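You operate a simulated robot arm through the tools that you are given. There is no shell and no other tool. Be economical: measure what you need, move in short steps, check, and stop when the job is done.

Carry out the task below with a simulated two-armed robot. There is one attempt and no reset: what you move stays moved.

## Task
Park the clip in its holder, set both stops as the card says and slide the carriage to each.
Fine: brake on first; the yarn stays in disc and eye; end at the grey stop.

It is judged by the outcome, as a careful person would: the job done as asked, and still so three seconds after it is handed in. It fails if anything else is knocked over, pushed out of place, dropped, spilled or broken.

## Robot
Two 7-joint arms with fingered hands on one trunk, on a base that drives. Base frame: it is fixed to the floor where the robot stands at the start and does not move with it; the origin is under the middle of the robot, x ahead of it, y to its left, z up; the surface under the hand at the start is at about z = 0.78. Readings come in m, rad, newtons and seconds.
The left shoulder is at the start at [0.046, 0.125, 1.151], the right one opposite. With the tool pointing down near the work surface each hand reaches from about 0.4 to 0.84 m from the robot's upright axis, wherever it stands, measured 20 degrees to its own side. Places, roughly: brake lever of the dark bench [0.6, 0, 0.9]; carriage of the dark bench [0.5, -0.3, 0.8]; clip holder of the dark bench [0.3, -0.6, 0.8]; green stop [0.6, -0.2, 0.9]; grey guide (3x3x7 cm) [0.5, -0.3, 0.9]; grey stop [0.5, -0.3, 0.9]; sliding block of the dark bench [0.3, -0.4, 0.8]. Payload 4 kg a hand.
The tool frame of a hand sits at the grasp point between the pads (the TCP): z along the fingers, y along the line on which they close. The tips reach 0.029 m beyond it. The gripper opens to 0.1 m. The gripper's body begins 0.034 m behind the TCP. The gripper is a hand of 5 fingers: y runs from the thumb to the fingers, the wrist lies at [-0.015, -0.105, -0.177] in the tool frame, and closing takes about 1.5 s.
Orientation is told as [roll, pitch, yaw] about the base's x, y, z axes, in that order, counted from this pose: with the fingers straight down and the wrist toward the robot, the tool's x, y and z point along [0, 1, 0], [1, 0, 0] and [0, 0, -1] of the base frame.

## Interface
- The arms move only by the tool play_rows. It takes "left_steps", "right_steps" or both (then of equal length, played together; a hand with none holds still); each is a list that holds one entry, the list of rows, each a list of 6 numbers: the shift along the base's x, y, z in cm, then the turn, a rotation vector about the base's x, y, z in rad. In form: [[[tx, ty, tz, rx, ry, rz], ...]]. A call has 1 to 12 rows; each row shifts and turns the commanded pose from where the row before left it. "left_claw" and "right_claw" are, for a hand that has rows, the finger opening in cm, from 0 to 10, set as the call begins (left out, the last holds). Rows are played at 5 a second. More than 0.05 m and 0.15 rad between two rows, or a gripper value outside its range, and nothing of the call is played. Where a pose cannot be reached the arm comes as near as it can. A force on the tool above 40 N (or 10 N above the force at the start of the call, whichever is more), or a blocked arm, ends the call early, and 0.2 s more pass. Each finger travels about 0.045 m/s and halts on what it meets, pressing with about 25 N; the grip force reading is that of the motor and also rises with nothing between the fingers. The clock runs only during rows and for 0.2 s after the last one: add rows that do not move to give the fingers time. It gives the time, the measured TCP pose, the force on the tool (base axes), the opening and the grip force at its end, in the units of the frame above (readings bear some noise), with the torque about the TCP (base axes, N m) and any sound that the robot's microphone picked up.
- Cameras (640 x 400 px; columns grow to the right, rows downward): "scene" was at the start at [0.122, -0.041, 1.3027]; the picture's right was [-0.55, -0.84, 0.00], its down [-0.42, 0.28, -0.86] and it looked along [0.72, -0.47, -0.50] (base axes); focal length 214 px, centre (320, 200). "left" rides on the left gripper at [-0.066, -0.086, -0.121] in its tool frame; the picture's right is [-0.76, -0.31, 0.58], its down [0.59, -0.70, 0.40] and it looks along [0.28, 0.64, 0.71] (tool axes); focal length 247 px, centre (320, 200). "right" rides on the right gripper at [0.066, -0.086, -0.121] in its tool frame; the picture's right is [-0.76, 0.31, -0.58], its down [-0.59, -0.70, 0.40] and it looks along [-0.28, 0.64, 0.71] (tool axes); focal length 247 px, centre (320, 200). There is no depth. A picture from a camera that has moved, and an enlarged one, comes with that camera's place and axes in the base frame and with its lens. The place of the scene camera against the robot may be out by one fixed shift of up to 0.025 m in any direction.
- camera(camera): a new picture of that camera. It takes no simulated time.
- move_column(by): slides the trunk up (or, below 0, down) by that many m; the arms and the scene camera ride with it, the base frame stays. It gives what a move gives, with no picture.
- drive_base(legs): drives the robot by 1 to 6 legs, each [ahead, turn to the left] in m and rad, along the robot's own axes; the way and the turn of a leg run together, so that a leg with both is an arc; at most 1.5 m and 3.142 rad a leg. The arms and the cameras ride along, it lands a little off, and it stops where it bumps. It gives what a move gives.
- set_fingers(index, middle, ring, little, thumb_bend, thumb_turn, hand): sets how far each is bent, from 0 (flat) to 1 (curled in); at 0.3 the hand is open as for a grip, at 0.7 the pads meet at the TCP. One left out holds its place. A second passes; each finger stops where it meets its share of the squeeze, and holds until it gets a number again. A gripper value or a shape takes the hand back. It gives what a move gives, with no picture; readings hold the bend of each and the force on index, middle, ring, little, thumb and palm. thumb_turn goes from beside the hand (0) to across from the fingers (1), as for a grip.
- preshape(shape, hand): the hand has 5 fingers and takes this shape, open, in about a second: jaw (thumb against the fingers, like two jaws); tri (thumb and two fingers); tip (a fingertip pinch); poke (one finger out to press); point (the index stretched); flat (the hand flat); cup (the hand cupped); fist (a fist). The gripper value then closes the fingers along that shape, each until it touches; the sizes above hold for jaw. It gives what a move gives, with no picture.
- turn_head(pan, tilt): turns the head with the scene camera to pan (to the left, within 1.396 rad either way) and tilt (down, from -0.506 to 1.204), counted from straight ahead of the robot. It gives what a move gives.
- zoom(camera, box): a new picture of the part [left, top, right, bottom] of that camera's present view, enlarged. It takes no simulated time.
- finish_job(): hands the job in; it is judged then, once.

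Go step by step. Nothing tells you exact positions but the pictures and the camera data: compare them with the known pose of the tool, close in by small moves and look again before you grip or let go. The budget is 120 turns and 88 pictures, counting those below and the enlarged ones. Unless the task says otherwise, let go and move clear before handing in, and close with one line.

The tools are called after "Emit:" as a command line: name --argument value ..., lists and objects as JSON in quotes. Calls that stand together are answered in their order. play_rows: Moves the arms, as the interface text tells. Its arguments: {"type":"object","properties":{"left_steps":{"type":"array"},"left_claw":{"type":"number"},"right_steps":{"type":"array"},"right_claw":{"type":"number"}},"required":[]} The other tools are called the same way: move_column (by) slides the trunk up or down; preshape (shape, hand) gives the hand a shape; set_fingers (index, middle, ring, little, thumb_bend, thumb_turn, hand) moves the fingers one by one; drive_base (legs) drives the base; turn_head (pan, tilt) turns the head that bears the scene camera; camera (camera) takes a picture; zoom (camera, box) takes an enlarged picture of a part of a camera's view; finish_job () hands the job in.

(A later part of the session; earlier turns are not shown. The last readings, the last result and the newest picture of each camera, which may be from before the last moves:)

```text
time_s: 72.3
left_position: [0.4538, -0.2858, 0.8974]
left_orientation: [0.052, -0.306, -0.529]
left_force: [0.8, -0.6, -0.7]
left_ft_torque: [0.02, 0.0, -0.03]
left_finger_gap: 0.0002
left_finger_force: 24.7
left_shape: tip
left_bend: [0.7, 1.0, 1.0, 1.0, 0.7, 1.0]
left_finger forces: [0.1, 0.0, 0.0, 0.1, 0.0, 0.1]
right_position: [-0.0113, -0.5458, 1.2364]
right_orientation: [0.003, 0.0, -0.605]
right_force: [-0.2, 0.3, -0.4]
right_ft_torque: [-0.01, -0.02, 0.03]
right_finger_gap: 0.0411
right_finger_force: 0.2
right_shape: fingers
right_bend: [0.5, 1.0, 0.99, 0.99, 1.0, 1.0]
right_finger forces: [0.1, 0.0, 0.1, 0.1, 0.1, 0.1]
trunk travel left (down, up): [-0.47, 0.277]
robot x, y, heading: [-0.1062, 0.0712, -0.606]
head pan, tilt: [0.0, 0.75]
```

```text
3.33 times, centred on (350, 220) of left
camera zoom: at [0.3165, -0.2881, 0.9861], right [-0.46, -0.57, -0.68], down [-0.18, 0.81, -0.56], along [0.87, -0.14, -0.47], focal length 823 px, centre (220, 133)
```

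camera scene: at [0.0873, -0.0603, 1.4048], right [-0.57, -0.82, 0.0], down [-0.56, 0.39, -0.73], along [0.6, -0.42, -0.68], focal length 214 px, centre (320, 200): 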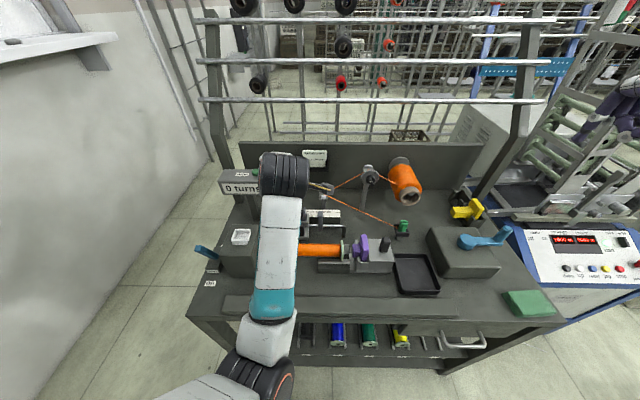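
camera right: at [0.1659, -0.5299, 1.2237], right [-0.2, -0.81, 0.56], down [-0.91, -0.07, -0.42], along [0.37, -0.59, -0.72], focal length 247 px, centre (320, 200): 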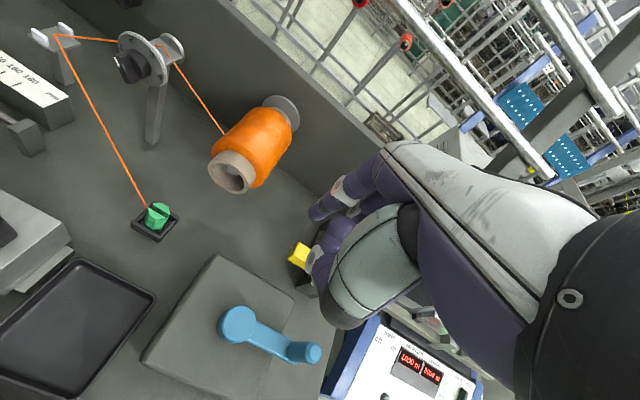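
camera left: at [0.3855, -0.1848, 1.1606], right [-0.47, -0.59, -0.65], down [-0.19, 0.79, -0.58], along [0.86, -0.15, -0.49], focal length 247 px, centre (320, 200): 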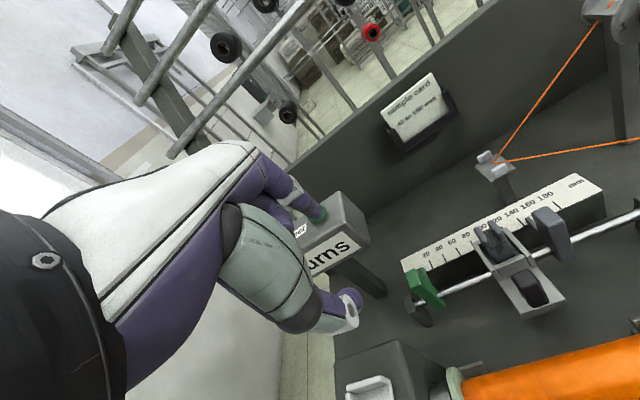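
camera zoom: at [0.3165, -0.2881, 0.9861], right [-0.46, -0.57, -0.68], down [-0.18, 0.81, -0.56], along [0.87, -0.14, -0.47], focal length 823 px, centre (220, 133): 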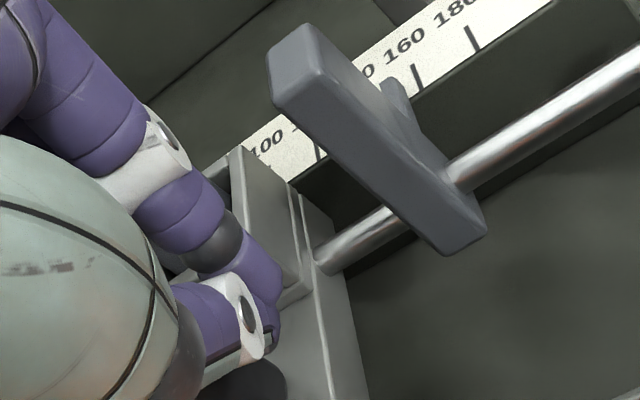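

Free now; the tips are right of the knob. I push the carriage left in small steps, watching the force.

Emit:
play_rows --left_steps '[[[0.3, 0.4, 0, 0, 0, 0], [0.3, 0.4, 0, 0, 0, 0], [0.3, 0.4, 0, 0, 0, 0], [0.3, 0.4, 0, 0, 0, 0], [0.3, 0.4, 0, 0, 0, 0]]]'

```text
time_s: 73.5
left_position: [0.4673, -0.2664, 0.8964]
left_orientation: [0.049, -0.301, -0.53]
left_force: [-1.2, -0.4, -0.7]
left_ft_torque: [0.0, 0.05, 0.0]
left_finger_gap: 0.0
left_finger_force: 24.7
left_shape: tip
left_bend: [0.7, 1.0, 1.0, 1.0, 0.7, 1.0]
left_finger forces: [0.1, 0.0, 0.0, 0.0, 0.1, 0.0]
right_position: [-0.01, -0.5477, 1.2358]
right_orientation: [0.004, -0.001, -0.605]
right_force: [0.2, 0.8, -0.5]
right_ft_torque: [0.0, 0.02, 0.01]
right_finger_gap: 0.0409
right_finger_force: 0.1
right_shape: fingers
right_bend: [0.5, 1.0, 0.99, 0.99, 1.0, 1.0]
right_finger forces: [0.1, 0.1, 0.0, 0.0, 0.0, 0.0]
trunk travel left (down, up): [-0.47, 0.277]
robot x, y, heading: [-0.109, 0.0699, -0.605]
head pan, tilt: [0.0, 0.75]
```

Emit:
play_rows --left_steps '[[[0.18, 0.24, 0, 0, 0, 0], [0.18, 0.24, 0, 0, 0, 0]]]'

Emit:
camera --camera "left"

```text
time_s: 74.1
left_position: [0.4707, -0.2618, 0.8976]
left_orientation: [0.048, -0.301, -0.531]
left_force: [-1.6, 0.2, -0.1]
left_ft_torque: [-0.01, 0.04, 0.02]
left_finger_gap: 0.0
left_finger_force: 25.0
left_shape: tip
left_bend: [0.7, 1.0, 1.0, 1.0, 0.7, 1.0]
left_finger forces: [0.1, 0.0, 0.0, 0.0, 0.0, 0.1]
right_position: [-0.0121, -0.546, 1.235]
right_orientation: [0.003, 0.0, -0.605]
right_force: [-0.4, -0.2, 0.5]
right_ft_torque: [0.01, -0.02, 0.02]
right_finger_gap: 0.0411
right_finger_force: 0.1
right_shape: fingers
right_bend: [0.5, 1.0, 0.99, 0.99, 1.0, 1.0]
right_finger forces: [0.0, 0.0, 0.0, 0.1, 0.1, 0.1]
trunk travel left (down, up): [-0.47, 0.277]
robot x, y, heading: [-0.1069, 0.0731, -0.608]
head pan, tilt: [0.0, 0.75]
```

```text
7 pictures are left
camera left: at [0.3332, -0.2643, 0.9852], right [-0.46, -0.57, -0.68], down [-0.18, 0.81, -0.56], along [0.87, -0.14, -0.48], focal length 247 px, centre (320, 200)
```

left: 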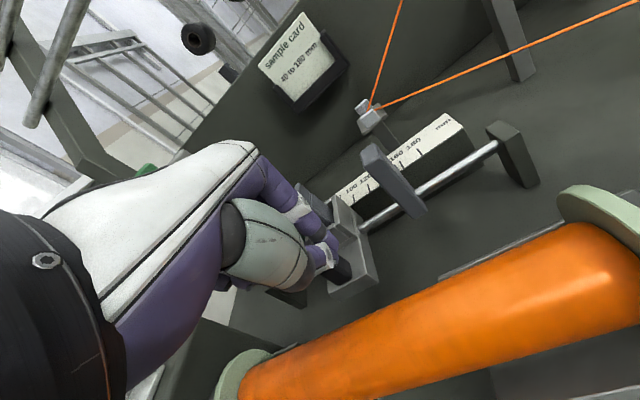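

Emit:
play_rows --left_steps '[[[0.12, 0.16, 0, 0, 0, 0], [0.06, 0.08, 0, 0, 0, 0]]]'

Emit:
play_rows --left_steps '[[[0.06, 0.08, 0, 0, 0, 0], [0.06, 0.08, 0, 0, 0, 0]]]'

```text
time_s: 74.7
left_position: [0.472, -0.2594, 0.8983]
left_orientation: [0.049, -0.301, -0.531]
left_force: [-0.9, 0.0, -1.5]
left_ft_torque: [0.0, 0.04, 0.0]
left_finger_gap: 0.0
left_finger_force: 24.8
left_shape: tip
left_bend: [0.7, 1.0, 1.0, 1.0, 0.7, 1.0]
left_finger forces: [0.0, 0.1, 0.0, 0.0, 0.0, 0.0]
right_position: [-0.011, -0.5464, 1.2364]
right_orientation: [0.003, 0.0, -0.606]
right_force: [0.2, 0.0, 0.0]
right_ft_torque: [0.01, 0.0, -0.01]
right_finger_gap: 0.0409
right_finger_force: 0.1
right_shape: fingers
right_bend: [0.5, 1.0, 0.99, 0.99, 1.0, 1.0]
right_finger forces: [0.0, 0.0, 0.0, 0.1, 0.0, 0.0]
trunk travel left (down, up): [-0.47, 0.277]
robot x, y, heading: [-0.1079, 0.0748, -0.611]
head pan, tilt: [0.0, 0.75]
```

```text
time_s: 75.3
left_position: [0.4742, -0.2577, 0.8975]
left_orientation: [0.05, -0.302, -0.531]
left_force: [-1.2, 0.2, -0.6]
left_ft_torque: [-0.02, 0.08, 0.01]
left_finger_gap: 0.0
left_finger_force: 24.9
left_shape: tip
left_bend: [0.7, 1.0, 1.0, 1.0, 0.7, 1.0]
left_finger forces: [0.0, 0.0, 0.0, 0.1, 0.0, 0.1]
right_position: [-0.0108, -0.5477, 1.2357]
right_orientation: [0.005, 0.0, -0.604]
right_force: [-0.5, 0.5, 0.2]
right_ft_torque: [-0.01, 0.01, -0.03]
right_finger_gap: 0.041
right_finger_force: 0.0
right_shape: fingers
right_bend: [0.5, 1.0, 0.99, 0.99, 1.0, 1.0]
right_finger forces: [0.0, 0.1, 0.0, 0.1, 0.0, 0.0]
trunk travel left (down, up): [-0.47, 0.277]
robot x, y, heading: [-0.1047, 0.076, -0.61]
head pan, tilt: [0.0, 0.75]
```

The carriage is nearly at the green stop and clear of grey. I set the grey stop now in the same way: closed fingertips on its left side, pushing right.

Emit:
play_rows --left_steps '[[[-0.2, -0.3, 0, 0, 0, 0], [0, 0, 2.5, 0, 0, 0], [0, 0, 3.5, 0, 0, 0], [0.7, -2.5, 0, 0, 0, 0], [0.74, -2.5, 0, 0, 0, 0], [0, 0, -1.5, 0, 0, 0], [0, 0, -1.5, 0, 0, 0], [0, 0, -1.5, 0, 0, 0]]]'

Emit:
zoom --camera "left" --box '[250, 130, 450, 290]'

```text
time_s: 77.1
left_position: [0.4858, -0.3129, 0.9118]
left_orientation: [0.049, -0.299, -0.53]
left_force: [-0.6, 0.2, -0.5]
left_ft_torque: [-0.01, 0.01, 0.03]
left_finger_gap: 0.0
left_finger_force: 24.7
left_shape: tip
left_bend: [0.7, 1.0, 1.0, 1.0, 0.7, 1.0]
left_finger forces: [0.0, 0.0, 0.1, 0.0, 0.0, 0.0]
right_position: [-0.0111, -0.5472, 1.2368]
right_orientation: [0.004, -0.001, -0.603]
right_force: [0.2, -0.5, -0.8]
right_ft_torque: [-0.04, -0.03, -0.02]
right_finger_gap: 0.0411
right_finger_force: 0.1
right_shape: fingers
right_bend: [0.5, 1.0, 0.99, 0.99, 1.0, 1.0]
right_finger forces: [0.0, 0.0, 0.0, 0.1, 0.0, 0.1]
trunk travel left (down, up): [-0.47, 0.277]
robot x, y, heading: [-0.1048, 0.0781, -0.608]
head pan, tilt: [0.0, 0.75]
```

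```text
2.50 times, centred on (350, 210) of left
camera zoom: at [0.3488, -0.3143, 0.9996], right [-0.46, -0.57, -0.68], down [-0.18, 0.81, -0.56], along [0.87, -0.14, -0.48], focal length 617 px, centre (245, 175)
```

zoom: 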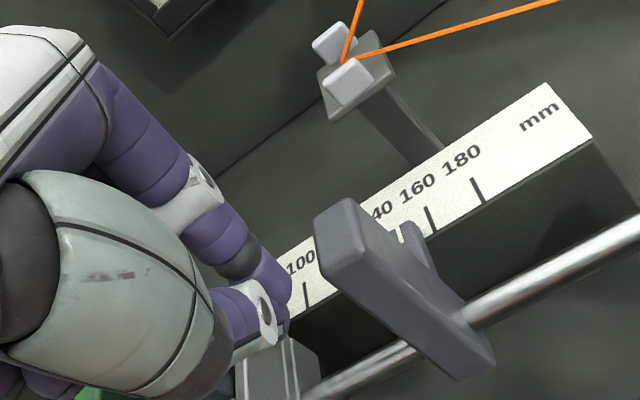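

Emit:
play_rows --left_steps '[[[-0.3, -0.4, 0, 0, 0, 0], [-0.3, -0.4, 0, 0, 0, 0]]]'

Emit:
play_rows --left_steps '[[[-0.12, -0.16, 0, 0, 0, 0], [-0.12, -0.16, 0, 0, 0, 0]]]'

Emit:
play_rows --left_steps '[[[-0.12, -0.16, 0, 0, 0, 0], [-0.12, -0.16, 0, 0, 0, 0]]]'

```text
time_s: 77.7
left_position: [0.4798, -0.3193, 0.9123]
left_orientation: [0.049, -0.301, -0.531]
left_force: [0.0, 0.5, 0.2]
left_ft_torque: [0.01, -0.02, 0.01]
left_finger_gap: 0.0002
left_finger_force: 24.8
left_shape: tip
left_bend: [0.7, 1.0, 1.0, 1.0, 0.7, 1.0]
left_finger forces: [0.0, 0.1, 0.0, 0.0, 0.0, 0.0]
right_position: [-0.0109, -0.5467, 1.236]
right_orientation: [0.004, 0.001, -0.604]
right_force: [0.3, -0.6, 0.3]
right_ft_torque: [-0.03, 0.03, 0.0]
right_finger_gap: 0.041
right_finger_force: 0.0
right_shape: fingers
right_bend: [0.5, 1.0, 0.99, 0.99, 1.0, 1.0]
right_finger forces: [0.1, 0.1, 0.0, 0.1, 0.1, 0.1]
trunk travel left (down, up): [-0.47, 0.277]
robot x, y, heading: [-0.1054, 0.0742, -0.609]
head pan, tilt: [0.0, 0.75]
```

```text
time_s: 78.3
left_position: [0.4768, -0.3226, 0.9121]
left_orientation: [0.051, -0.301, -0.529]
left_force: [1.3, 0.7, 1.2]
left_ft_torque: [0.03, 0.03, -0.01]
left_finger_gap: 0.0
left_finger_force: 25.2
left_shape: tip
left_bend: [0.7, 1.0, 1.0, 1.0, 0.7, 1.0]
left_finger forces: [0.1, 0.0, 0.0, 0.0, 0.1, 0.0]
right_position: [-0.0113, -0.5471, 1.2368]
right_orientation: [0.004, 0.0, -0.606]
right_force: [-0.9, 0.7, 0.2]
right_ft_torque: [0.01, -0.01, 0.0]
right_finger_gap: 0.0408
right_finger_force: 0.0
right_shape: fingers
right_bend: [0.5, 1.0, 0.99, 0.99, 1.0, 1.0]
right_finger forces: [0.0, 0.0, 0.0, 0.0, 0.0, 0.1]
trunk travel left (down, up): [-0.47, 0.277]
robot x, y, heading: [-0.1032, 0.0716, -0.608]
head pan, tilt: [0.0, 0.75]
```

```text
time_s: 78.9
left_position: [0.4759, -0.3259, 0.913]
left_orientation: [0.047, -0.302, -0.528]
left_force: [1.8, 1.6, 2.8]
left_ft_torque: [0.04, -0.01, 0.03]
left_finger_gap: 0.0
left_finger_force: 25.0
left_shape: tip
left_bend: [0.7, 1.0, 1.0, 1.0, 0.7, 1.0]
left_finger forces: [0.0, 0.0, 0.0, 0.0, 0.1, 0.0]
right_position: [-0.0111, -0.5464, 1.2368]
right_orientation: [0.002, 0.001, -0.603]
right_force: [-0.1, -0.4, 0.0]
right_ft_torque: [0.01, 0.02, 0.03]
right_finger_gap: 0.041
right_finger_force: 0.0
right_shape: fingers
right_bend: [0.5, 1.0, 0.99, 0.99, 1.0, 1.0]
right_finger forces: [0.1, 0.1, 0.0, 0.1, 0.0, 0.0]
trunk travel left (down, up): [-0.47, 0.277]
robot x, y, heading: [-0.1068, 0.0758, -0.606]
head pan, tilt: [0.0, 0.75]
```

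Emit:
play_rows --left_steps '[[[-0.24, -0.32, 0, 0, 0, 0], [-0.24, -0.32, 0, 0, 0, 0], [-0.24, -0.32, 0, 0, 0, 0], [-0.24, -0.32, 0, 0, 0, 0], [-0.24, -0.32, 0, 0, 0, 0]]]'

Emit:
zoom --camera "left" --box '[320, 150, 440, 240]'

```text
time_s: 80.1
left_position: [0.4614, -0.343, 0.9114]
left_orientation: [0.05, -0.3, -0.532]
left_force: [2.9, 1.6, 1.6]
left_ft_torque: [0.0, -0.08, 0.01]
left_finger_gap: 0.0002
left_finger_force: 25.2
left_shape: tip
left_bend: [0.7, 1.0, 1.0, 1.0, 0.7, 1.0]
left_finger forces: [0.0, 0.1, 0.0, 0.1, 0.0, 0.0]
right_position: [-0.0112, -0.547, 1.2366]
right_orientation: [0.002, 0.0, -0.603]
right_force: [-1.5, -0.6, 0.3]
right_ft_torque: [0.01, 0.01, 0.01]
right_finger_gap: 0.0409
right_finger_force: 0.0
right_shape: fingers
right_bend: [0.5, 1.0, 0.99, 0.99, 1.0, 1.0]
right_finger forces: [0.0, 0.0, 0.0, 0.0, 0.1, 0.0]
trunk travel left (down, up): [-0.47, 0.277]
robot x, y, heading: [-0.1061, 0.0701, -0.606]
head pan, tilt: [0.0, 0.75]
```

```text
4.44 times, centred on (380, 195) of left
camera zoom: at [0.3255, -0.3439, 1.0004], right [-0.46, -0.57, -0.68], down [-0.18, 0.81, -0.56], along [0.87, -0.14, -0.48], focal length 1098 px, centre (53, 222)
```

zoom: 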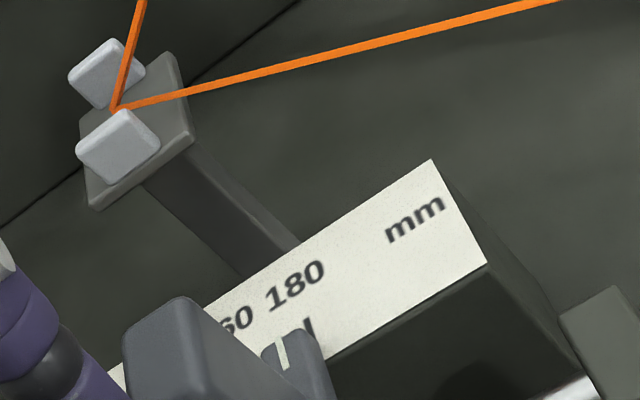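

Grey now reads about 174.5 after parallax; 5 mm more.

Emit:
play_rows --left_steps '[[[-0.15, -0.2, 0, 0, 0, 0], [-0.15, -0.2, 0, 0, 0, 0], [0, 0, 0, 0, 0, 0]]]'

Emit:
play_rows --left_steps '[[[0.3, 0.4, 0, 0, 0, 0], [0, 0, 2, 0, 0, 0], [0, 0, 4, 0, 0, 0], [0, 0, 3, 0, 0, 0]]]'

Emit:
zoom --camera "left" --box '[290, 180, 410, 270]'

```text
time_s: 80.9
left_position: [0.4588, -0.3457, 0.9115]
left_orientation: [0.049, -0.301, -0.53]
left_force: [2.0, 0.1, 1.7]
left_ft_torque: [0.0, -0.09, 0.02]
left_finger_gap: 0.0
left_finger_force: 25.2
left_shape: tip
left_bend: [0.7, 1.0, 1.0, 1.0, 0.7, 1.0]
left_finger forces: [0.0, 0.1, 0.0, 0.0, 0.0, 0.1]
right_position: [-0.0107, -0.5472, 1.2366]
right_orientation: [0.004, -0.001, -0.604]
right_force: [0.7, -0.7, -0.6]
right_ft_torque: [-0.03, 0.0, 0.01]
right_finger_gap: 0.0412
right_finger_force: 0.1
right_shape: fingers
right_bend: [0.5, 1.0, 0.99, 0.99, 1.0, 1.0]
right_finger forces: [0.0, 0.0, 0.0, 0.0, 0.0, 0.0]
trunk travel left (down, up): [-0.47, 0.277]
robot x, y, heading: [-0.1067, 0.0768, -0.614]
head pan, tilt: [0.0, 0.75]
```

```text
time_s: 81.9
left_position: [0.4643, -0.3412, 1.0028]
left_orientation: [0.049, -0.301, -0.531]
left_force: [0.3, 0.4, -0.6]
left_ft_torque: [0.0, 0.04, 0.01]
left_finger_gap: 0.0002
left_finger_force: 25.4
left_shape: tip
left_bend: [0.7, 1.0, 1.0, 1.0, 0.7, 1.0]
left_finger forces: [0.1, 0.0, 0.0, 0.0, 0.1, 0.1]
right_position: [-0.0112, -0.5457, 1.2362]
right_orientation: [0.003, -0.002, -0.603]
right_force: [0.4, 0.1, 0.0]
right_ft_torque: [-0.02, 0.0, 0.03]
right_finger_gap: 0.041
right_finger_force: 0.0
right_shape: fingers
right_bend: [0.5, 1.0, 0.99, 0.99, 1.0, 1.0]
right_finger forces: [0.0, 0.0, 0.0, 0.0, 0.0, 0.0]
trunk travel left (down, up): [-0.47, 0.277]
robot x, y, heading: [-0.1085, 0.0744, -0.613]
head pan, tilt: [0.0, 0.75]
```

```text
4.44 times, centred on (350, 225) of left
camera zoom: at [0.3263, -0.3436, 1.0902], right [-0.46, -0.57, -0.68], down [-0.18, 0.81, -0.56], along [0.87, -0.14, -0.48], focal length 1098 px, centre (187, 89)
```

zoom: 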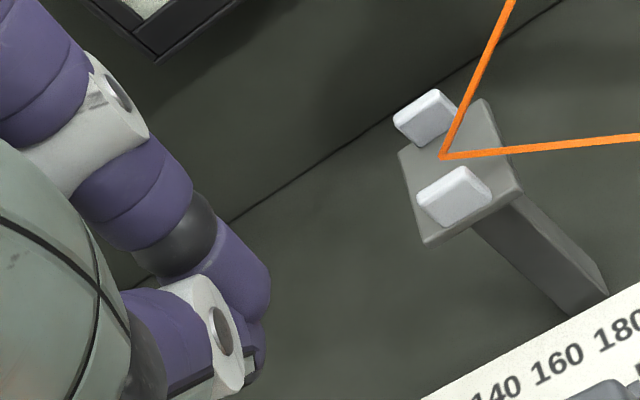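

Emit:
play_rows --left_steps '[[[1.1, 4, 0.3, 0, 0, 0], [1.1, 4, 0.3, 0, 0, 0], [1.1, 3.8, 0.3, 0, 0, 0], [0, 0, 0, 0, 0, 0]]]'

Emit:
zoom --camera "left" --box '[370, 145, 570, 270]'

```text
time_s: 82.9
left_position: [0.495, -0.2237, 1.0108]
left_orientation: [0.05, -0.3, -0.532]
left_force: [-0.7, 0.7, 0.4]
left_ft_torque: [-0.01, 0.0, -0.02]
left_finger_gap: 0.0003
left_finger_force: 24.8
left_shape: tip
left_bend: [0.7, 1.0, 1.0, 1.0, 0.7, 1.0]
left_finger forces: [0.0, 0.1, 0.1, 0.1, 0.0, 0.0]
right_position: [-0.011, -0.547, 1.2358]
right_orientation: [0.003, -0.001, -0.603]
right_force: [0.0, -0.1, -1.8]
right_ft_torque: [0.03, 0.02, 0.03]
right_finger_gap: 0.0411
right_finger_force: 0.1
right_shape: fingers
right_bend: [0.5, 1.0, 0.99, 0.99, 1.0, 1.0]
right_finger forces: [0.0, 0.0, 0.1, 0.1, 0.0, 0.0]
trunk travel left (down, up): [-0.47, 0.277]
robot x, y, heading: [-0.1067, 0.0737, -0.61]
head pan, tilt: [0.0, 0.75]
```

```text
3.20 times, centred on (470, 208) of left
camera zoom: at [0.3585, -0.2256, 1.0981], right [-0.46, -0.57, -0.68], down [-0.18, 0.81, -0.56], along [0.87, -0.14, -0.48], focal length 790 px, centre (-160, 176)
```

zoom: 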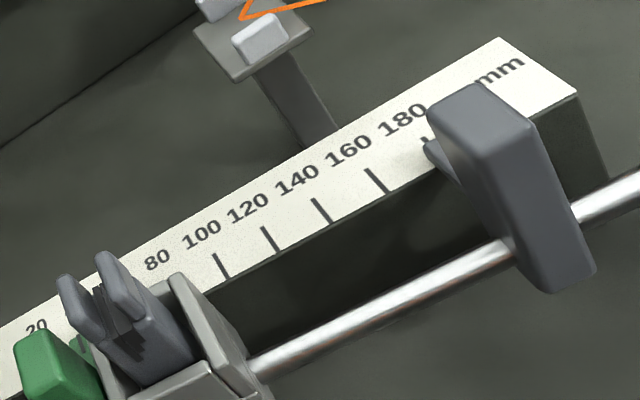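

Grey reads about 180 (180 tick under its pointer). Now the carriage to green: tips go down right of the knob again.

Emit:
play_rows --left_steps '[[[-1.4, -2.2, -2, 0, 0, 0], [-1.4, -2.2, -2.5, 0, 0, 0], [0, 0, -2.3, 0, 0, 0], [0, 0, -2.3, 0, 0, 0], [0, 0, -2.2, 0, 0, 0]]]'

Emit:
play_rows --left_steps '[[[0.24, 0.32, 0, 0, 0, 0], [0.24, 0.32, 0, 0, 0, 0], [0.18, 0.24, 0, 0, 0, 0]]]'

Emit:
play_rows --left_steps '[[[0.06, 0.08, 0, 0, 0, 0], [0.06, 0.08, 0, 0, 0, 0]]]'

```text
time_s: 84.1
left_position: [0.4685, -0.2676, 0.8969]
left_orientation: [0.049, -0.3, -0.532]
left_force: [0.2, 0.4, 0.1]
left_ft_torque: [-0.01, 0.06, 0.02]
left_finger_gap: 0.0
left_finger_force: 24.7
left_shape: tip
left_bend: [0.7, 1.0, 1.0, 1.0, 0.7, 1.0]
left_finger forces: [0.1, 0.0, 0.0, 0.0, 0.0, 0.0]
right_position: [-0.0106, -0.5469, 1.2359]
right_orientation: [0.004, -0.002, -0.604]
right_force: [-0.3, 0.4, -0.8]
right_ft_torque: [-0.04, -0.04, 0.0]
right_finger_gap: 0.041
right_finger_force: 0.1
right_shape: fingers
right_bend: [0.5, 1.0, 0.99, 0.99, 1.0, 1.0]
right_finger forces: [0.0, 0.1, 0.0, 0.0, 0.0, 0.0]
trunk travel left (down, up): [-0.47, 0.277]
robot x, y, heading: [-0.1096, 0.0756, -0.605]
head pan, tilt: [0.0, 0.75]
```

```text
time_s: 84.9
left_position: [0.4751, -0.2599, 0.8987]
left_orientation: [0.048, -0.299, -0.531]
left_force: [-0.4, 0.1, -0.4]
left_ft_torque: [-0.02, 0.0, -0.03]
left_finger_gap: 0.0
left_finger_force: 24.8
left_shape: tip
left_bend: [0.7, 1.0, 1.0, 1.0, 0.7, 1.0]
left_finger forces: [0.0, 0.1, 0.0, 0.0, 0.1, 0.0]
right_position: [-0.0109, -0.5471, 1.2359]
right_orientation: [0.003, 0.0, -0.605]
right_force: [0.6, 0.1, 0.0]
right_ft_torque: [0.01, 0.0, 0.01]
right_finger_gap: 0.0409
right_finger_force: 0.1
right_shape: fingers
right_bend: [0.5, 1.0, 0.99, 0.99, 1.0, 1.0]
right_finger forces: [0.1, 0.0, 0.0, 0.0, 0.0, 0.0]
trunk travel left (down, up): [-0.47, 0.277]
robot x, y, heading: [-0.1055, 0.0745, -0.607]
head pan, tilt: [0.0, 0.75]
```

```text
time_s: 85.5
left_position: [0.4772, -0.258, 0.8983]
left_orientation: [0.049, -0.301, -0.53]
left_force: [-1.3, -2.3, 0.6]
left_ft_torque: [-0.06, 0.01, -0.02]
left_finger_gap: 0.0
left_finger_force: 25.5
left_shape: tip
left_bend: [0.7, 1.0, 1.0, 1.0, 0.7, 1.0]
left_finger forces: [0.1, 0.1, 0.1, 0.0, 0.0, 0.0]
right_position: [-0.0107, -0.5473, 1.2367]
right_orientation: [0.003, 0.0, -0.604]
right_force: [0.2, 0.2, -0.3]
right_ft_torque: [-0.01, 0.0, 0.0]
right_finger_gap: 0.0411
right_finger_force: 0.1
right_shape: fingers
right_bend: [0.5, 1.0, 0.99, 0.99, 1.0, 1.0]
right_finger forces: [0.1, 0.1, 0.0, 0.0, 0.1, 0.1]
trunk travel left (down, up): [-0.47, 0.277]
robot x, y, heading: [-0.1042, 0.0725, -0.611]
head pan, tilt: [0.0, 0.75]
```

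Emit:
play_rows --left_steps '[[[0.05, 0.07, 0, 0, 0, 0], [0, 0, 0, 0, 0, 0]]]'

Emit:
play_rows --left_steps '[[[0.05, 0.07, 0, 0, 0, 0], [0, 0, 0, 0, 0, 0]]]'

Emit:
zoom --camera "scene" --box '[260, 180, 360, 260]'

```text
time_s: 86.1
left_position: [0.4766, -0.2567, 0.8958]
left_orientation: [0.049, -0.302, -0.53]
left_force: [-1.0, -0.9, 0.4]
left_ft_torque: [-0.03, 0.03, 0.01]
left_finger_gap: 0.0
left_finger_force: 24.9
left_shape: tip
left_bend: [0.7, 1.0, 1.0, 1.0, 0.7, 1.0]
left_finger forces: [0.0, 0.0, 0.0, 0.0, 0.1, 0.0]
right_position: [-0.0109, -0.5469, 1.2368]
right_orientation: [0.003, 0.001, -0.604]
right_force: [-0.5, -0.3, -0.4]
right_ft_torque: [-0.01, 0.02, 0.02]
right_finger_gap: 0.0412
right_finger_force: 0.0
right_shape: fingers
right_bend: [0.5, 1.0, 0.99, 0.99, 1.0, 1.0]
right_finger forces: [0.1, 0.1, 0.0, 0.0, 0.1, 0.0]
trunk travel left (down, up): [-0.47, 0.277]
robot x, y, heading: [-0.1064, 0.0725, -0.611]
head pan, tilt: [0.0, 0.75]
```

```text
time_s: 86.7
left_position: [0.4775, -0.2552, 0.8982]
left_orientation: [0.048, -0.302, -0.53]
left_force: [-1.0, -2.0, -0.3]
left_ft_torque: [0.0, -0.01, 0.01]
left_finger_gap: 0.0
left_finger_force: 25.4
left_shape: tip
left_bend: [0.7, 1.0, 1.0, 1.0, 0.7, 1.0]
left_finger forces: [0.0, 0.0, 0.0, 0.0, 0.0, 0.1]
right_position: [-0.011, -0.5456, 1.2361]
right_orientation: [0.003, 0.001, -0.604]
right_force: [0.6, 0.2, 0.3]
right_ft_torque: [0.0, 0.01, 0.0]
right_finger_gap: 0.041
right_finger_force: 0.1
right_shape: fingers
right_bend: [0.5, 1.0, 0.99, 0.99, 1.0, 1.0]
right_finger forces: [0.0, 0.0, 0.0, 0.0, 0.0, 0.0]
trunk travel left (down, up): [-0.47, 0.277]
robot x, y, heading: [-0.1059, 0.073, -0.608]
head pan, tilt: [0.0, 0.75]
```

```text
5.00 times, centred on (310, 220) of scene
camera zoom: at [-0.0186, 0.0133, 1.405], right [-0.57, -0.82, 0.0], down [-0.56, 0.39, -0.73], along [0.6, -0.42, -0.68], focal length 1072 px, centre (370, 100)
```

zoom: 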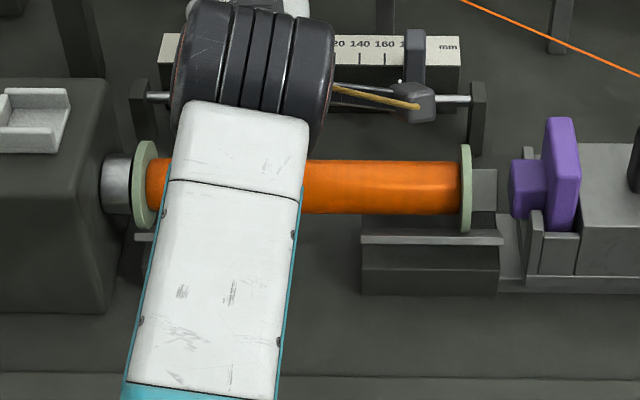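

Force has risen to about 2 N, which suggests contact with green. I lift off and check the green stop and the carriage closely.

Emit:
play_rows --left_steps '[[[-0.3, -0.4, 0, 0, 0, 0], [0, 0, 3, 0, 0, 0], [0, 0, 4, 0, 0, 0], [1, 1.7, 2.2, 0, 0, 0], [1.05, 1.8, 2.1, 0, 0, 0], [0, 0, 0, 0, 0, 0]]]'

Emit:
zoom --camera "left" --box '[362, 220, 442, 275]'

```text
time_s: 88.1
left_position: [0.4963, -0.2262, 1.0129]
left_orientation: [0.05, -0.302, -0.53]
left_force: [-0.2, 1.2, -0.7]
left_ft_torque: [0.02, -0.01, -0.02]
left_finger_gap: 0.0
left_finger_force: 24.9
left_shape: tip
left_bend: [0.7, 1.0, 1.0, 1.0, 0.7, 1.0]
left_finger forces: [0.0, 0.1, 0.1, 0.0, 0.0, 0.0]
right_position: [-0.0112, -0.5463, 1.2363]
right_orientation: [0.004, -0.001, -0.602]
right_force: [0.0, -0.7, -0.3]
right_ft_torque: [-0.02, -0.04, 0.0]
right_finger_gap: 0.0411
right_finger_force: 0.1
right_shape: fingers
right_bend: [0.5, 1.0, 0.99, 0.99, 1.0, 1.0]
right_finger forces: [0.0, 0.0, 0.0, 0.0, 0.1, 0.0]
trunk travel left (down, up): [-0.47, 0.277]
robot x, y, heading: [-0.109, 0.0768, -0.609]
head pan, tilt: [0.0, 0.75]
```

```text
7.27 times, centred on (402, 248) of left
camera zoom: at [0.3584, -0.227, 1.1], right [-0.46, -0.57, -0.68], down [-0.18, 0.81, -0.56], along [0.87, -0.14, -0.48], focal length 1796 px, centre (-276, -146)
```

zoom: 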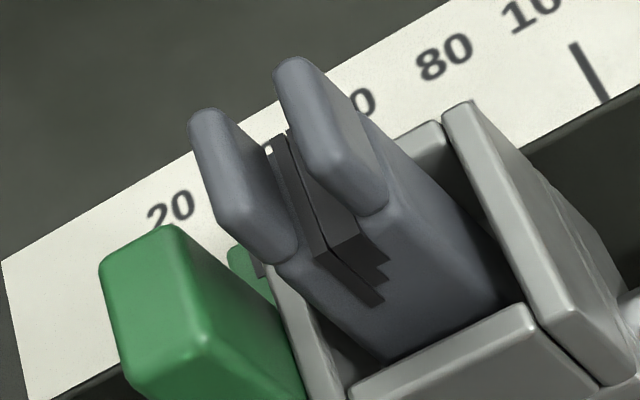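

The carriage touches green but has pushed it to about 36. I push green back from its left side (calibrated by the grey push: tool r = -0.141 for 40), carriage moving along with it.

Emit:
play_rows --left_steps '[[[1.6, 1.5, -2, 0, 0, 0], [1.63, 1.45, -2.5, 0, 0, 0], [1.4, -1.1, 0, 0, 0, 0], [1.47, -1.07, 0, 0, 0, 0], [0, 0, -2, 0, 0, 0], [0, 0, -2, 0, 0, 0], [0, 0, -1.6, 0, 0, 0], [0, 0, 0, 0, 0, 0]]]'

Emit:
play_rows --left_steps '[[[-0.3, -0.4, 0, 0, 0, 0], [-0.18, -0.24, 0, 0, 0, 0]]]'

```text
time_s: 89.9
left_position: [0.5555, -0.2169, 0.911]
left_orientation: [0.049, -0.301, -0.53]
left_force: [-0.4, -0.5, 0.0]
left_ft_torque: [-0.03, 0.0, 0.02]
left_finger_gap: 0.0001
left_finger_force: 25.4
left_shape: tip
left_bend: [0.7, 1.0, 1.0, 1.0, 0.7, 1.0]
left_finger forces: [0.0, 0.0, 0.0, 0.0, 0.0, 0.1]
right_position: [-0.0113, -0.5463, 1.2368]
right_orientation: [0.002, 0.001, -0.606]
right_force: [0.3, -0.7, -0.4]
right_ft_torque: [-0.01, 0.0, -0.03]
right_finger_gap: 0.0407
right_finger_force: 0.0
right_shape: fingers
right_bend: [0.5, 1.0, 0.99, 0.99, 1.0, 1.0]
right_finger forces: [0.0, 0.0, 0.0, 0.0, 0.0, 0.1]
trunk travel left (down, up): [-0.47, 0.277]
robot x, y, heading: [-0.1075, 0.0716, -0.609]
head pan, tilt: [0.0, 0.75]
```

```text
time_s: 90.5
left_position: [0.5499, -0.2239, 0.911]
left_orientation: [0.05, -0.301, -0.529]
left_force: [0.5, -0.6, 0.2]
left_ft_torque: [0.02, 0.02, -0.03]
left_finger_gap: 0.0
left_finger_force: 24.9
left_shape: tip
left_bend: [0.7, 1.0, 1.0, 1.0, 0.7, 1.0]
left_finger forces: [0.0, 0.0, 0.1, 0.1, 0.0, 0.0]
right_position: [-0.0103, -0.5475, 1.2362]
right_orientation: [0.005, 0.0, -0.606]
right_force: [-0.2, 0.4, 0.4]
right_ft_torque: [0.01, 0.01, 0.01]
right_finger_gap: 0.0412
right_finger_force: 0.1
right_shape: fingers
right_bend: [0.5, 1.0, 0.99, 0.99, 1.0, 1.0]
right_finger forces: [0.1, 0.1, 0.0, 0.0, 0.1, 0.0]
trunk travel left (down, up): [-0.47, 0.277]
robot x, y, heading: [-0.1063, 0.0767, -0.613]
head pan, tilt: [0.0, 0.75]
```

Emit:
play_rows --left_steps '[[[-0.12, -0.16, 0, 0, 0, 0], [-0.12, -0.16, 0, 0, 0, 0], [0, 0, 0, 0, 0, 0]]]'

Emit:
play_rows --left_steps '[[[-0.12, -0.16, 0, 0, 0, 0], [-0.06, -0.08, 0, 0, 0, 0], [0, 0, 0, 0, 0, 0]]]'

Emit:
play_rows --left_steps '[[[-0.12, -0.16, 0, 0, 0, 0], [-0.06, -0.08, 0, 0, 0, 0], [0, 0, 0, 0, 0, 0]]]'

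```text
time_s: 91.3
left_position: [0.5489, -0.2256, 0.909]
left_orientation: [0.049, -0.303, -0.531]
left_force: [0.8, 0.1, 0.1]
left_ft_torque: [0.01, 0.0, 0.0]
left_finger_gap: 0.0
left_finger_force: 25.3
left_shape: tip
left_bend: [0.7, 1.0, 1.0, 1.0, 0.7, 1.0]
left_finger forces: [0.0, 0.1, 0.0, 0.0, 0.1, 0.1]
right_position: [-0.0104, -0.5477, 1.2363]
right_orientation: [0.004, 0.002, -0.604]
right_force: [-0.8, 0.6, -0.9]
right_ft_torque: [0.0, -0.01, 0.0]
right_finger_gap: 0.0412
right_finger_force: 0.0
right_shape: fingers
right_bend: [0.5, 1.0, 0.99, 0.99, 1.0, 1.0]
right_finger forces: [0.0, 0.0, 0.0, 0.0, 0.0, 0.1]
trunk travel left (down, up): [-0.47, 0.277]
robot x, y, heading: [-0.1033, 0.074, -0.613]
head pan, tilt: [0.0, 0.75]
```

```text
time_s: 92.1
left_position: [0.5481, -0.2296, 0.9102]
left_orientation: [0.05, -0.303, -0.53]
left_force: [0.7, 1.3, -0.1]
left_ft_torque: [0.05, -0.03, 0.01]
left_finger_gap: 0.0
left_finger_force: 24.9
left_shape: tip
left_bend: [0.7, 1.0, 1.0, 1.0, 0.7, 1.0]
left_finger forces: [0.1, 0.0, 0.0, 0.0, 0.0, 0.0]
right_position: [-0.0127, -0.5471, 1.2364]
right_orientation: [-0.001, -0.001, -0.603]
right_force: [-0.7, 0.3, 0.6]
right_ft_torque: [-0.01, 0.02, -0.01]
right_finger_gap: 0.0413
right_finger_force: 0.1
right_shape: fingers
right_bend: [0.5, 1.0, 0.99, 0.99, 1.0, 1.0]
right_finger forces: [0.0, 0.1, 0.0, 0.0, 0.0, 0.0]
trunk travel left (down, up): [-0.47, 0.277]
robot x, y, heading: [-0.1036, 0.0732, -0.608]
head pan, tilt: [0.0, 0.75]
```

```text
time_s: 92.9
left_position: [0.5455, -0.2303, 0.9106]
left_orientation: [0.049, -0.303, -0.53]
left_force: [1.5, 2.0, 1.6]
left_ft_torque: [0.04, 0.01, -0.01]
left_finger_gap: 0.0003
left_finger_force: 24.8
left_shape: tip
left_bend: [0.7, 1.0, 1.0, 1.0, 0.7, 1.0]
left_finger forces: [0.0, 0.0, 0.0, 0.0, 0.0, 0.0]
right_position: [-0.0107, -0.5459, 1.238]
right_orientation: [0.005, 0.0, -0.605]
right_force: [0.1, -1.0, -0.1]
right_ft_torque: [0.01, -0.01, -0.01]
right_finger_gap: 0.0409
right_finger_force: 0.0
right_shape: fingers
right_bend: [0.5, 1.0, 0.99, 0.99, 1.0, 1.0]
right_finger forces: [0.0, 0.0, 0.0, 0.0, 0.0, 0.0]
trunk travel left (down, up): [-0.47, 0.277]
robot x, y, heading: [-0.1041, 0.0742, -0.611]
head pan, tilt: [0.0, 0.75]
```

Emit:
play_rows --left_steps '[[[-0.13, -0.175, 0, 0, 0, 0], [-0.13, -0.175, 0, 0, 0, 0], [0, 0, 0, 0, 0, 0], [0, 0, 0, 0, 0, 0]]]'

Emit:
play_rows --left_steps '[[[0, 0, 0, 0, 0, 0], [0, 0, 0, 0, 0, 0]]]'

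```text
time_s: 93.9
left_position: [0.5436, -0.2359, 0.9122]
left_orientation: [0.05, -0.302, -0.531]
left_force: [1.5, 1.9, 2.9]
left_ft_torque: [0.03, -0.02, -0.01]
left_finger_gap: 0.0001
left_finger_force: 24.9
left_shape: tip
left_bend: [0.7, 1.0, 1.0, 1.0, 0.7, 1.0]
left_finger forces: [0.1, 0.0, 0.0, 0.0, 0.1, 0.0]
right_position: [-0.0108, -0.5449, 1.2357]
right_orientation: [0.002, -0.001, -0.605]
right_force: [0.1, 0.3, -0.2]
right_ft_torque: [0.01, -0.04, 0.02]
right_finger_gap: 0.0409
right_finger_force: 0.1
right_shape: fingers
right_bend: [0.5, 1.0, 0.99, 0.99, 1.0, 1.0]
right_finger forces: [0.1, 0.1, 0.0, 0.0, 0.0, 0.1]
trunk travel left (down, up): [-0.47, 0.277]
robot x, y, heading: [-0.1025, 0.0716, -0.605]
head pan, tilt: [0.0, 0.75]
```

```text
time_s: 94.5
left_position: [0.5426, -0.2347, 0.9108]
left_orientation: [0.049, -0.301, -0.531]
left_force: [0.8, 0.0, 3.0]
left_ft_torque: [0.0, -0.04, 0.02]
left_finger_gap: 0.0
left_finger_force: 25.1
left_shape: tip
left_bend: [0.7, 1.0, 1.0, 1.0, 0.7, 1.0]
left_finger forces: [0.0, 0.0, 0.0, 0.0, 0.0, 0.0]
right_position: [-0.0115, -0.5463, 1.236]
right_orientation: [0.002, 0.0, -0.604]
right_force: [0.3, -0.3, 0.1]
right_ft_torque: [-0.01, -0.01, -0.02]
right_finger_gap: 0.0408
right_finger_force: 0.0
right_shape: fingers
right_bend: [0.5, 1.0, 0.99, 0.99, 1.0, 1.0]
right_finger forces: [0.0, 0.0, 0.0, 0.0, 0.1, 0.0]
trunk travel left (down, up): [-0.47, 0.277]
robot x, y, heading: [-0.0992, 0.0753, -0.61]
head pan, tilt: [0.0, 0.75]
```

Green is back at about 40 with the carriage against it. Now I move to the knob's left side and slide the carriage to the grey stop.

Emit:
play_rows --left_steps '[[[0.3, 0.4, 0, 0, 0, 0], [0, 0, 2.5, 0, 0, 0], [0, 0, 3, 0, 0, 0], [-2, 0.6, 0, 0, 0, 0], [-2.05, 0.7, 0, 0, 0, 0], [0, 0, -2.4, 0, 0, 0], [0, 0, -2.4, 0, 0, 0], [0, 0, -2, 0, 0, 0], [0, 0, 0, 0, 0, 0]]]'

```text
time_s: 96.5
left_position: [0.5046, -0.2176, 0.8959]
left_orientation: [0.048, -0.302, -0.529]
left_force: [0.2, -0.4, -0.2]
left_ft_torque: [0.01, -0.04, -0.03]
left_finger_gap: 0.0002
left_finger_force: 25.1
left_shape: tip
left_bend: [0.7, 1.0, 1.0, 1.0, 0.7, 1.0]
left_finger forces: [0.0, 0.1, 0.1, 0.0, 0.0, 0.0]
right_position: [-0.012, -0.5466, 1.2363]
right_orientation: [0.005, 0.003, -0.602]
right_force: [0.2, 0.2, 0.0]
right_ft_torque: [0.01, 0.0, 0.02]
right_finger_gap: 0.041
right_finger_force: 0.0
right_shape: fingers
right_bend: [0.5, 1.0, 0.99, 0.99, 1.0, 1.0]
right_finger forces: [0.0, 0.0, 0.0, 0.0, 0.0, 0.0]
trunk travel left (down, up): [-0.47, 0.277]
robot x, y, heading: [-0.1035, 0.0757, -0.606]
head pan, tilt: [0.0, 0.75]
```

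Emit:
play_rows --left_steps '[[[-0.39, -0.52, 0, 0, 0, 0], [-0.39, -0.52, 0, 0, 0, 0], [-0.39, -0.52, 0, 0, 0, 0], [-0.39, -0.52, 0, 0, 0, 0], [-0.39, -0.52, 0, 0, 0, 0], [-0.39, -0.52, 0, 0, 0, 0]]]'

Emit:
play_rows --left_steps '[[[-0.39, -0.52, 0, 0, 0, 0], [-0.39, -0.52, 0, 0, 0, 0], [-0.39, -0.52, 0, 0, 0, 0], [-0.3, -0.4, 0, 0, 0, 0], [-0.3, -0.4, 0, 0, 0, 0]]]'

```text
time_s: 97.9
left_position: [0.4821, -0.2492, 0.897]
left_orientation: [0.052, -0.303, -0.53]
left_force: [0.7, 1.1, 0.2]
left_ft_torque: [0.0, 0.01, 0.01]
left_finger_gap: 0.0001
left_finger_force: 25.0
left_shape: tip
left_bend: [0.7, 1.0, 1.0, 1.0, 0.7, 1.0]
left_finger forces: [0.0, 0.0, 0.0, 0.0, 0.0, 0.0]
right_position: [-0.0116, -0.5456, 1.2369]
right_orientation: [0.004, 0.001, -0.604]
right_force: [0.2, -0.1, 0.2]
right_ft_torque: [0.01, -0.02, 0.01]
right_finger_gap: 0.0408
right_finger_force: 0.1
right_shape: fingers
right_bend: [0.5, 1.0, 0.99, 0.99, 1.0, 1.0]
right_finger forces: [0.1, 0.1, 0.0, 0.1, 0.1, 0.0]
trunk travel left (down, up): [-0.47, 0.277]
robot x, y, heading: [-0.1052, 0.0721, -0.609]
head pan, tilt: [0.0, 0.75]
```

```text
time_s: 99.1
left_position: [0.4648, -0.2747, 0.8964]
left_orientation: [0.049, -0.303, -0.533]
left_force: [0.8, 0.9, -0.6]
left_ft_torque: [-0.01, 0.02, -0.02]
left_finger_gap: 0.0
left_finger_force: 25.0
left_shape: tip
left_bend: [0.7, 1.0, 1.0, 1.0, 0.7, 1.0]
left_finger forces: [0.1, 0.0, 0.0, 0.0, 0.0, 0.0]
right_position: [-0.0113, -0.5482, 1.2362]
right_orientation: [0.003, 0.0, -0.606]
right_force: [0.6, -0.4, 0.6]
right_ft_torque: [-0.01, -0.01, -0.01]
right_finger_gap: 0.0409
right_finger_force: 0.1
right_shape: fingers
right_bend: [0.5, 1.0, 0.99, 0.99, 1.0, 1.0]
right_finger forces: [0.0, 0.1, 0.0, 0.1, 0.1, 0.0]
trunk travel left (down, up): [-0.47, 0.277]
robot x, y, heading: [-0.1075, 0.0713, -0.607]
head pan, tilt: [0.0, 0.75]
```

Emit:
play_rows --left_steps '[[[-0.24, -0.32, 0, 0, 0, 0], [-0.24, -0.32, 0, 0, 0, 0]]]'

Emit:
play_rows --left_steps '[[[-0.06, -0.08, 0, 0, 0, 0], [-0.06, -0.08, 0, 0, 0, 0]]]'

Emit:
play_rows --left_steps '[[[-0.06, -0.08, 0, 0, 0, 0], [-0.06, -0.08, 0, 0, 0, 0]]]'

```text
time_s: 99.7
left_position: [0.4619, -0.2767, 0.897]
left_orientation: [0.057, -0.303, -0.53]
left_force: [0.2, 0.9, 0.7]
left_ft_torque: [0.0, -0.03, -0.02]
left_finger_gap: 0.0
left_finger_force: 25.0
left_shape: tip
left_bend: [0.7, 1.0, 1.0, 1.0, 0.7, 1.0]
left_finger forces: [0.0, 0.1, 0.0, 0.1, 0.0, 0.0]
right_position: [-0.0124, -0.5478, 1.2372]
right_orientation: [0.004, 0.0, -0.603]
right_force: [0.6, 0.2, -0.4]
right_ft_torque: [0.0, -0.04, 0.01]
right_finger_gap: 0.0409
right_finger_force: 0.1
right_shape: fingers
right_bend: [0.5, 1.0, 0.99, 0.99, 1.0, 1.0]
right_finger forces: [0.0, 0.0, 0.0, 0.0, 0.0, 0.0]
trunk travel left (down, up): [-0.47, 0.277]
robot x, y, heading: [-0.1025, 0.0751, -0.608]
head pan, tilt: [0.0, 0.75]
```

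```text
time_s: 100.3
left_position: [0.4634, -0.277, 0.8954]
left_orientation: [0.061, -0.302, -0.529]
left_force: [0.1, 1.1, 1.0]
left_ft_torque: [0.02, -0.03, 0.03]
left_finger_gap: 0.0
left_finger_force: 25.2
left_shape: tip
left_bend: [0.7, 1.0, 1.0, 1.0, 0.7, 1.0]
left_finger forces: [0.0, 0.0, 0.0, 0.0, 0.0, 0.0]
right_position: [-0.0124, -0.5467, 1.2364]
right_orientation: [0.002, 0.0, -0.605]
right_force: [-0.7, 0.1, 0.1]
right_ft_torque: [0.03, -0.03, 0.01]
right_finger_gap: 0.041
right_finger_force: 0.0
right_shape: fingers
right_bend: [0.5, 1.0, 0.99, 0.99, 1.0, 1.0]
right_finger forces: [0.0, 0.1, 0.0, 0.0, 0.0, 0.0]
trunk travel left (down, up): [-0.47, 0.277]
robot x, y, heading: [-0.1049, 0.0713, -0.608]
head pan, tilt: [0.0, 0.75]
```

```text
time_s: 100.9
left_position: [0.4639, -0.2764, 0.8955]
left_orientation: [0.064, -0.304, -0.526]
left_force: [0.0, -0.6, 0.8]
left_ft_torque: [0.01, -0.02, 0.0]
left_finger_gap: 0.0
left_finger_force: 25.0
left_shape: tip
left_bend: [0.7, 1.0, 1.0, 1.0, 0.7, 1.0]
left_finger forces: [0.1, 0.0, 0.1, 0.1, 0.1, 0.0]
right_position: [-0.0111, -0.5475, 1.2372]
right_orientation: [0.003, 0.0, -0.604]
right_force: [0.6, -0.4, 0.5]
right_ft_torque: [-0.03, -0.05, 0.02]
right_finger_gap: 0.041
right_finger_force: 0.0
right_shape: fingers
right_bend: [0.5, 1.0, 0.99, 0.99, 1.0, 1.0]
right_finger forces: [0.1, 0.0, 0.1, 0.0, 0.0, 0.0]
trunk travel left (down, up): [-0.47, 0.277]
robot x, y, heading: [-0.1048, 0.0707, -0.608]
head pan, tilt: [0.0, 0.75]
```

The arm is hindered again by my own trunk at this spot. I lift off, back the base a little more and re-approach the knob from its left.

Emit:
play_rows --left_steps '[[[0.4, 0.5, 0, 0, 0, 0], [0, 0, 3, 0, 0, 0], [0, 0, 4, 0, 0, 0], [0, 0, 3, 0, 0, 0]]]'

Emit:
drive_base --legs '[[-0.1, 0]]'

```text
time_s: 101.9
left_position: [0.4685, -0.2664, 0.9944]
left_orientation: [0.066, -0.303, -0.525]
left_force: [-0.4, 1.3, -0.1]
left_ft_torque: [0.04, -0.01, -0.06]
left_finger_gap: 0.0
left_finger_force: 24.4
left_shape: tip
left_bend: [0.7, 1.0, 1.0, 1.0, 0.7, 1.0]
left_finger forces: [0.1, 0.0, 0.0, 0.1, 0.0, 0.1]
right_position: [-0.0123, -0.5465, 1.2375]
right_orientation: [0.005, 0.0, -0.602]
right_force: [-0.6, 0.6, -0.3]
right_ft_torque: [-0.01, -0.01, 0.03]
right_finger_gap: 0.0411
right_finger_force: 0.0
right_shape: fingers
right_bend: [0.5, 1.0, 0.99, 0.99, 1.0, 1.0]
right_finger forces: [0.0, 0.0, 0.1, 0.0, 0.0, 0.0]
trunk travel left (down, up): [-0.47, 0.277]
robot x, y, heading: [-0.1062, 0.078, -0.605]
head pan, tilt: [0.0, 0.75]
```

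```text
time_s: 103.0
left_position: [0.3858, -0.2146, 0.9961]
left_orientation: [0.063, -0.305, -0.524]
left_force: [0.2, -0.1, 0.8]
left_ft_torque: [-0.02, -0.02, -0.01]
left_finger_gap: 0.0
left_finger_force: 24.7
left_shape: tip
left_bend: [0.7, 1.0, 1.0, 1.0, 0.7, 1.0]
left_finger forces: [0.1, 0.0, 0.0, 0.0, 0.0, 0.2]
right_position: [-0.0944, -0.4901, 1.2372]
right_orientation: [0.004, 0.001, -0.604]
right_force: [0.4, 0.3, 0.6]
right_ft_torque: [-0.01, -0.04, 0.0]
right_finger_gap: 0.0409
right_finger_force: 0.0
right_shape: fingers
right_bend: [0.5, 1.0, 0.99, 0.99, 1.0, 1.0]
right_finger forces: [0.0, 0.0, 0.0, 0.1, 0.0, 0.1]
trunk travel left (down, up): [-0.47, 0.277]
robot x, y, heading: [-0.1818, 0.1293, -0.608]
head pan, tilt: [0.0, 0.75]
```

Emit:
play_rows --left_steps '[[[2.71, -1.77, 0, 0, 0, 0], [2.71, -1.77, 0, 0, 0, 0], [2.71, -1.77, 0, 0, 0, 0], [0, 0, -3, 0, 0, 0], [0, 0, -2.5, 0, 0, 0], [0, 0, -2.3, 0, 0, 0], [0, 0, -2, 0, 0, 0], [0, 0, 0, 0, 0, 0]]]'

Emit:
play_rows --left_steps '[[[-0.3, -0.4, 0, 0, 0, 0], [-0.24, -0.32, 0, 0, 0, 0], [-0.12, -0.16, 0, 0, 0, 0]]]'

```text
time_s: 104.8
left_position: [0.4678, -0.2702, 0.896]
left_orientation: [0.063, -0.305, -0.523]
left_force: [-0.2, -1.0, 0.2]
left_ft_torque: [0.0, 0.0, 0.0]
left_finger_gap: 0.0001
left_finger_force: 25.4
left_shape: tip
left_bend: [0.7, 1.0, 1.0, 1.0, 0.7, 1.0]
left_finger forces: [0.0, 0.0, 0.1, 0.0, 0.1, 0.0]
right_position: [-0.0929, -0.4906, 1.2358]
right_orientation: [0.003, 0.001, -0.604]
right_force: [-1.0, -0.6, -0.1]
right_ft_torque: [0.01, 0.01, 0.01]
right_finger_gap: 0.0412
right_finger_force: 0.1
right_shape: fingers
right_bend: [0.5, 1.0, 0.99, 0.99, 1.0, 1.0]
right_finger forces: [0.0, 0.1, 0.0, 0.1, 0.0, 0.0]
trunk travel left (down, up): [-0.47, 0.277]
robot x, y, heading: [-0.19, 0.1287, -0.615]
head pan, tilt: [0.0, 0.75]
```

```text
time_s: 105.6
left_position: [0.4618, -0.2773, 0.8966]
left_orientation: [0.064, -0.305, -0.526]
left_force: [1.2, 0.3, -0.5]
left_ft_torque: [0.03, -0.02, 0.0]
left_finger_gap: 0.0
left_finger_force: 24.9
left_shape: tip
left_bend: [0.7, 1.0, 1.0, 1.0, 0.7, 1.0]
left_finger forces: [0.0, 0.0, 0.0, 0.1, 0.0, 0.0]
right_position: [-0.0932, -0.4898, 1.2363]
right_orientation: [0.003, -0.002, -0.604]
right_force: [0.3, 0.1, -0.1]
right_ft_torque: [-0.02, -0.03, -0.03]
right_finger_gap: 0.0409
right_finger_force: 0.0
right_shape: fingers
right_bend: [0.5, 1.0, 0.99, 0.99, 1.0, 1.0]
right_finger forces: [0.0, 0.1, 0.0, 0.1, 0.1, 0.1]
trunk travel left (down, up): [-0.47, 0.277]
robot x, y, heading: [-0.1863, 0.1285, -0.61]
head pan, tilt: [0.0, 0.75]
```

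Emit:
play_rows --left_steps '[[[-0.18, -0.24, 0, 0, 0, 0], [-0.18, -0.24, 0, 0, 0, 0], [0, 0, 0, 0, 0, 0]]]'

Emit:
play_rows --left_steps '[[[-0.09, -0.12, 0, 0, 0, 0], [0, 0, 0, 0, 0, 0]]]'

Emit:
play_rows --left_steps '[[[-0.09, -0.12, 0, 0, 0, 0], [0, 0, 0, 0, 0, 0]]]'

```text
time_s: 106.4
left_position: [0.4588, -0.2824, 0.8976]
left_orientation: [0.062, -0.305, -0.525]
left_force: [0.8, 0.6, -0.1]
left_ft_torque: [0.03, -0.03, 0.02]
left_finger_gap: 0.0
left_finger_force: 24.6
left_shape: tip
left_bend: [0.7, 1.0, 1.0, 1.0, 0.7, 1.0]
left_finger forces: [0.0, 0.1, 0.1, 0.0, 0.0, 0.0]
right_position: [-0.0928, -0.4905, 1.2365]
right_orientation: [0.004, 0.0, -0.604]
right_force: [-0.2, 0.3, 0.5]
right_ft_torque: [0.04, 0.01, 0.03]
right_finger_gap: 0.041
right_finger_force: 0.1
right_shape: fingers
right_bend: [0.5, 1.0, 0.99, 0.99, 1.0, 1.0]
right_finger forces: [0.0, 0.1, 0.0, 0.0, 0.0, 0.0]
trunk travel left (down, up): [-0.47, 0.277]
robot x, y, heading: [-0.1878, 0.125, -0.614]
head pan, tilt: [0.0, 0.75]
```

```text
time_s: 107.0
left_position: [0.4576, -0.2828, 0.8962]
left_orientation: [0.063, -0.305, -0.526]
left_force: [0.7, 0.6, -1.0]
left_ft_torque: [-0.02, 0.0, 0.0]
left_finger_gap: 0.0
left_finger_force: 24.8
left_shape: tip
left_bend: [0.7, 1.0, 1.0, 1.0, 0.7, 1.0]
left_finger forces: [0.0, 0.1, 0.0, 0.0, 0.0, 0.0]
right_position: [-0.0914, -0.4911, 1.2369]
right_orientation: [0.005, 0.0, -0.604]
right_force: [0.2, -0.5, 0.2]
right_ft_torque: [0.01, -0.03, 0.0]
right_finger_gap: 0.041
right_finger_force: 0.0
right_shape: fingers
right_bend: [0.5, 1.0, 0.99, 0.99, 1.0, 1.0]
right_finger forces: [0.0, 0.1, 0.0, 0.0, 0.0, 0.0]
trunk travel left (down, up): [-0.47, 0.277]
robot x, y, heading: [-0.1876, 0.129, -0.611]
head pan, tilt: [0.0, 0.75]
```

```text
time_s: 107.6
left_position: [0.4571, -0.2851, 0.8983]
left_orientation: [0.062, -0.305, -0.524]
left_force: [0.9, 0.4, -0.1]
left_ft_torque: [-0.01, -0.01, 0.02]
left_finger_gap: 0.0
left_finger_force: 25.0
left_shape: tip
left_bend: [0.7, 1.0, 1.0, 1.0, 0.7, 1.0]
left_finger forces: [0.0, 0.0, 0.0, 0.0, 0.0, 0.1]
right_position: [-0.092, -0.4903, 1.2371]
right_orientation: [0.003, 0.001, -0.606]
right_force: [-0.5, 0.0, 0.5]
right_ft_torque: [0.03, 0.01, 0.01]
right_finger_gap: 0.0408
right_finger_force: 0.1
right_shape: fingers
right_bend: [0.5, 1.0, 0.99, 0.99, 1.0, 1.0]
right_finger forces: [0.1, 0.0, 0.0, 0.1, 0.0, 0.0]
trunk travel left (down, up): [-0.47, 0.277]
robot x, y, heading: [-0.1839, 0.1342, -0.611]
head pan, tilt: [0.0, 0.75]
```

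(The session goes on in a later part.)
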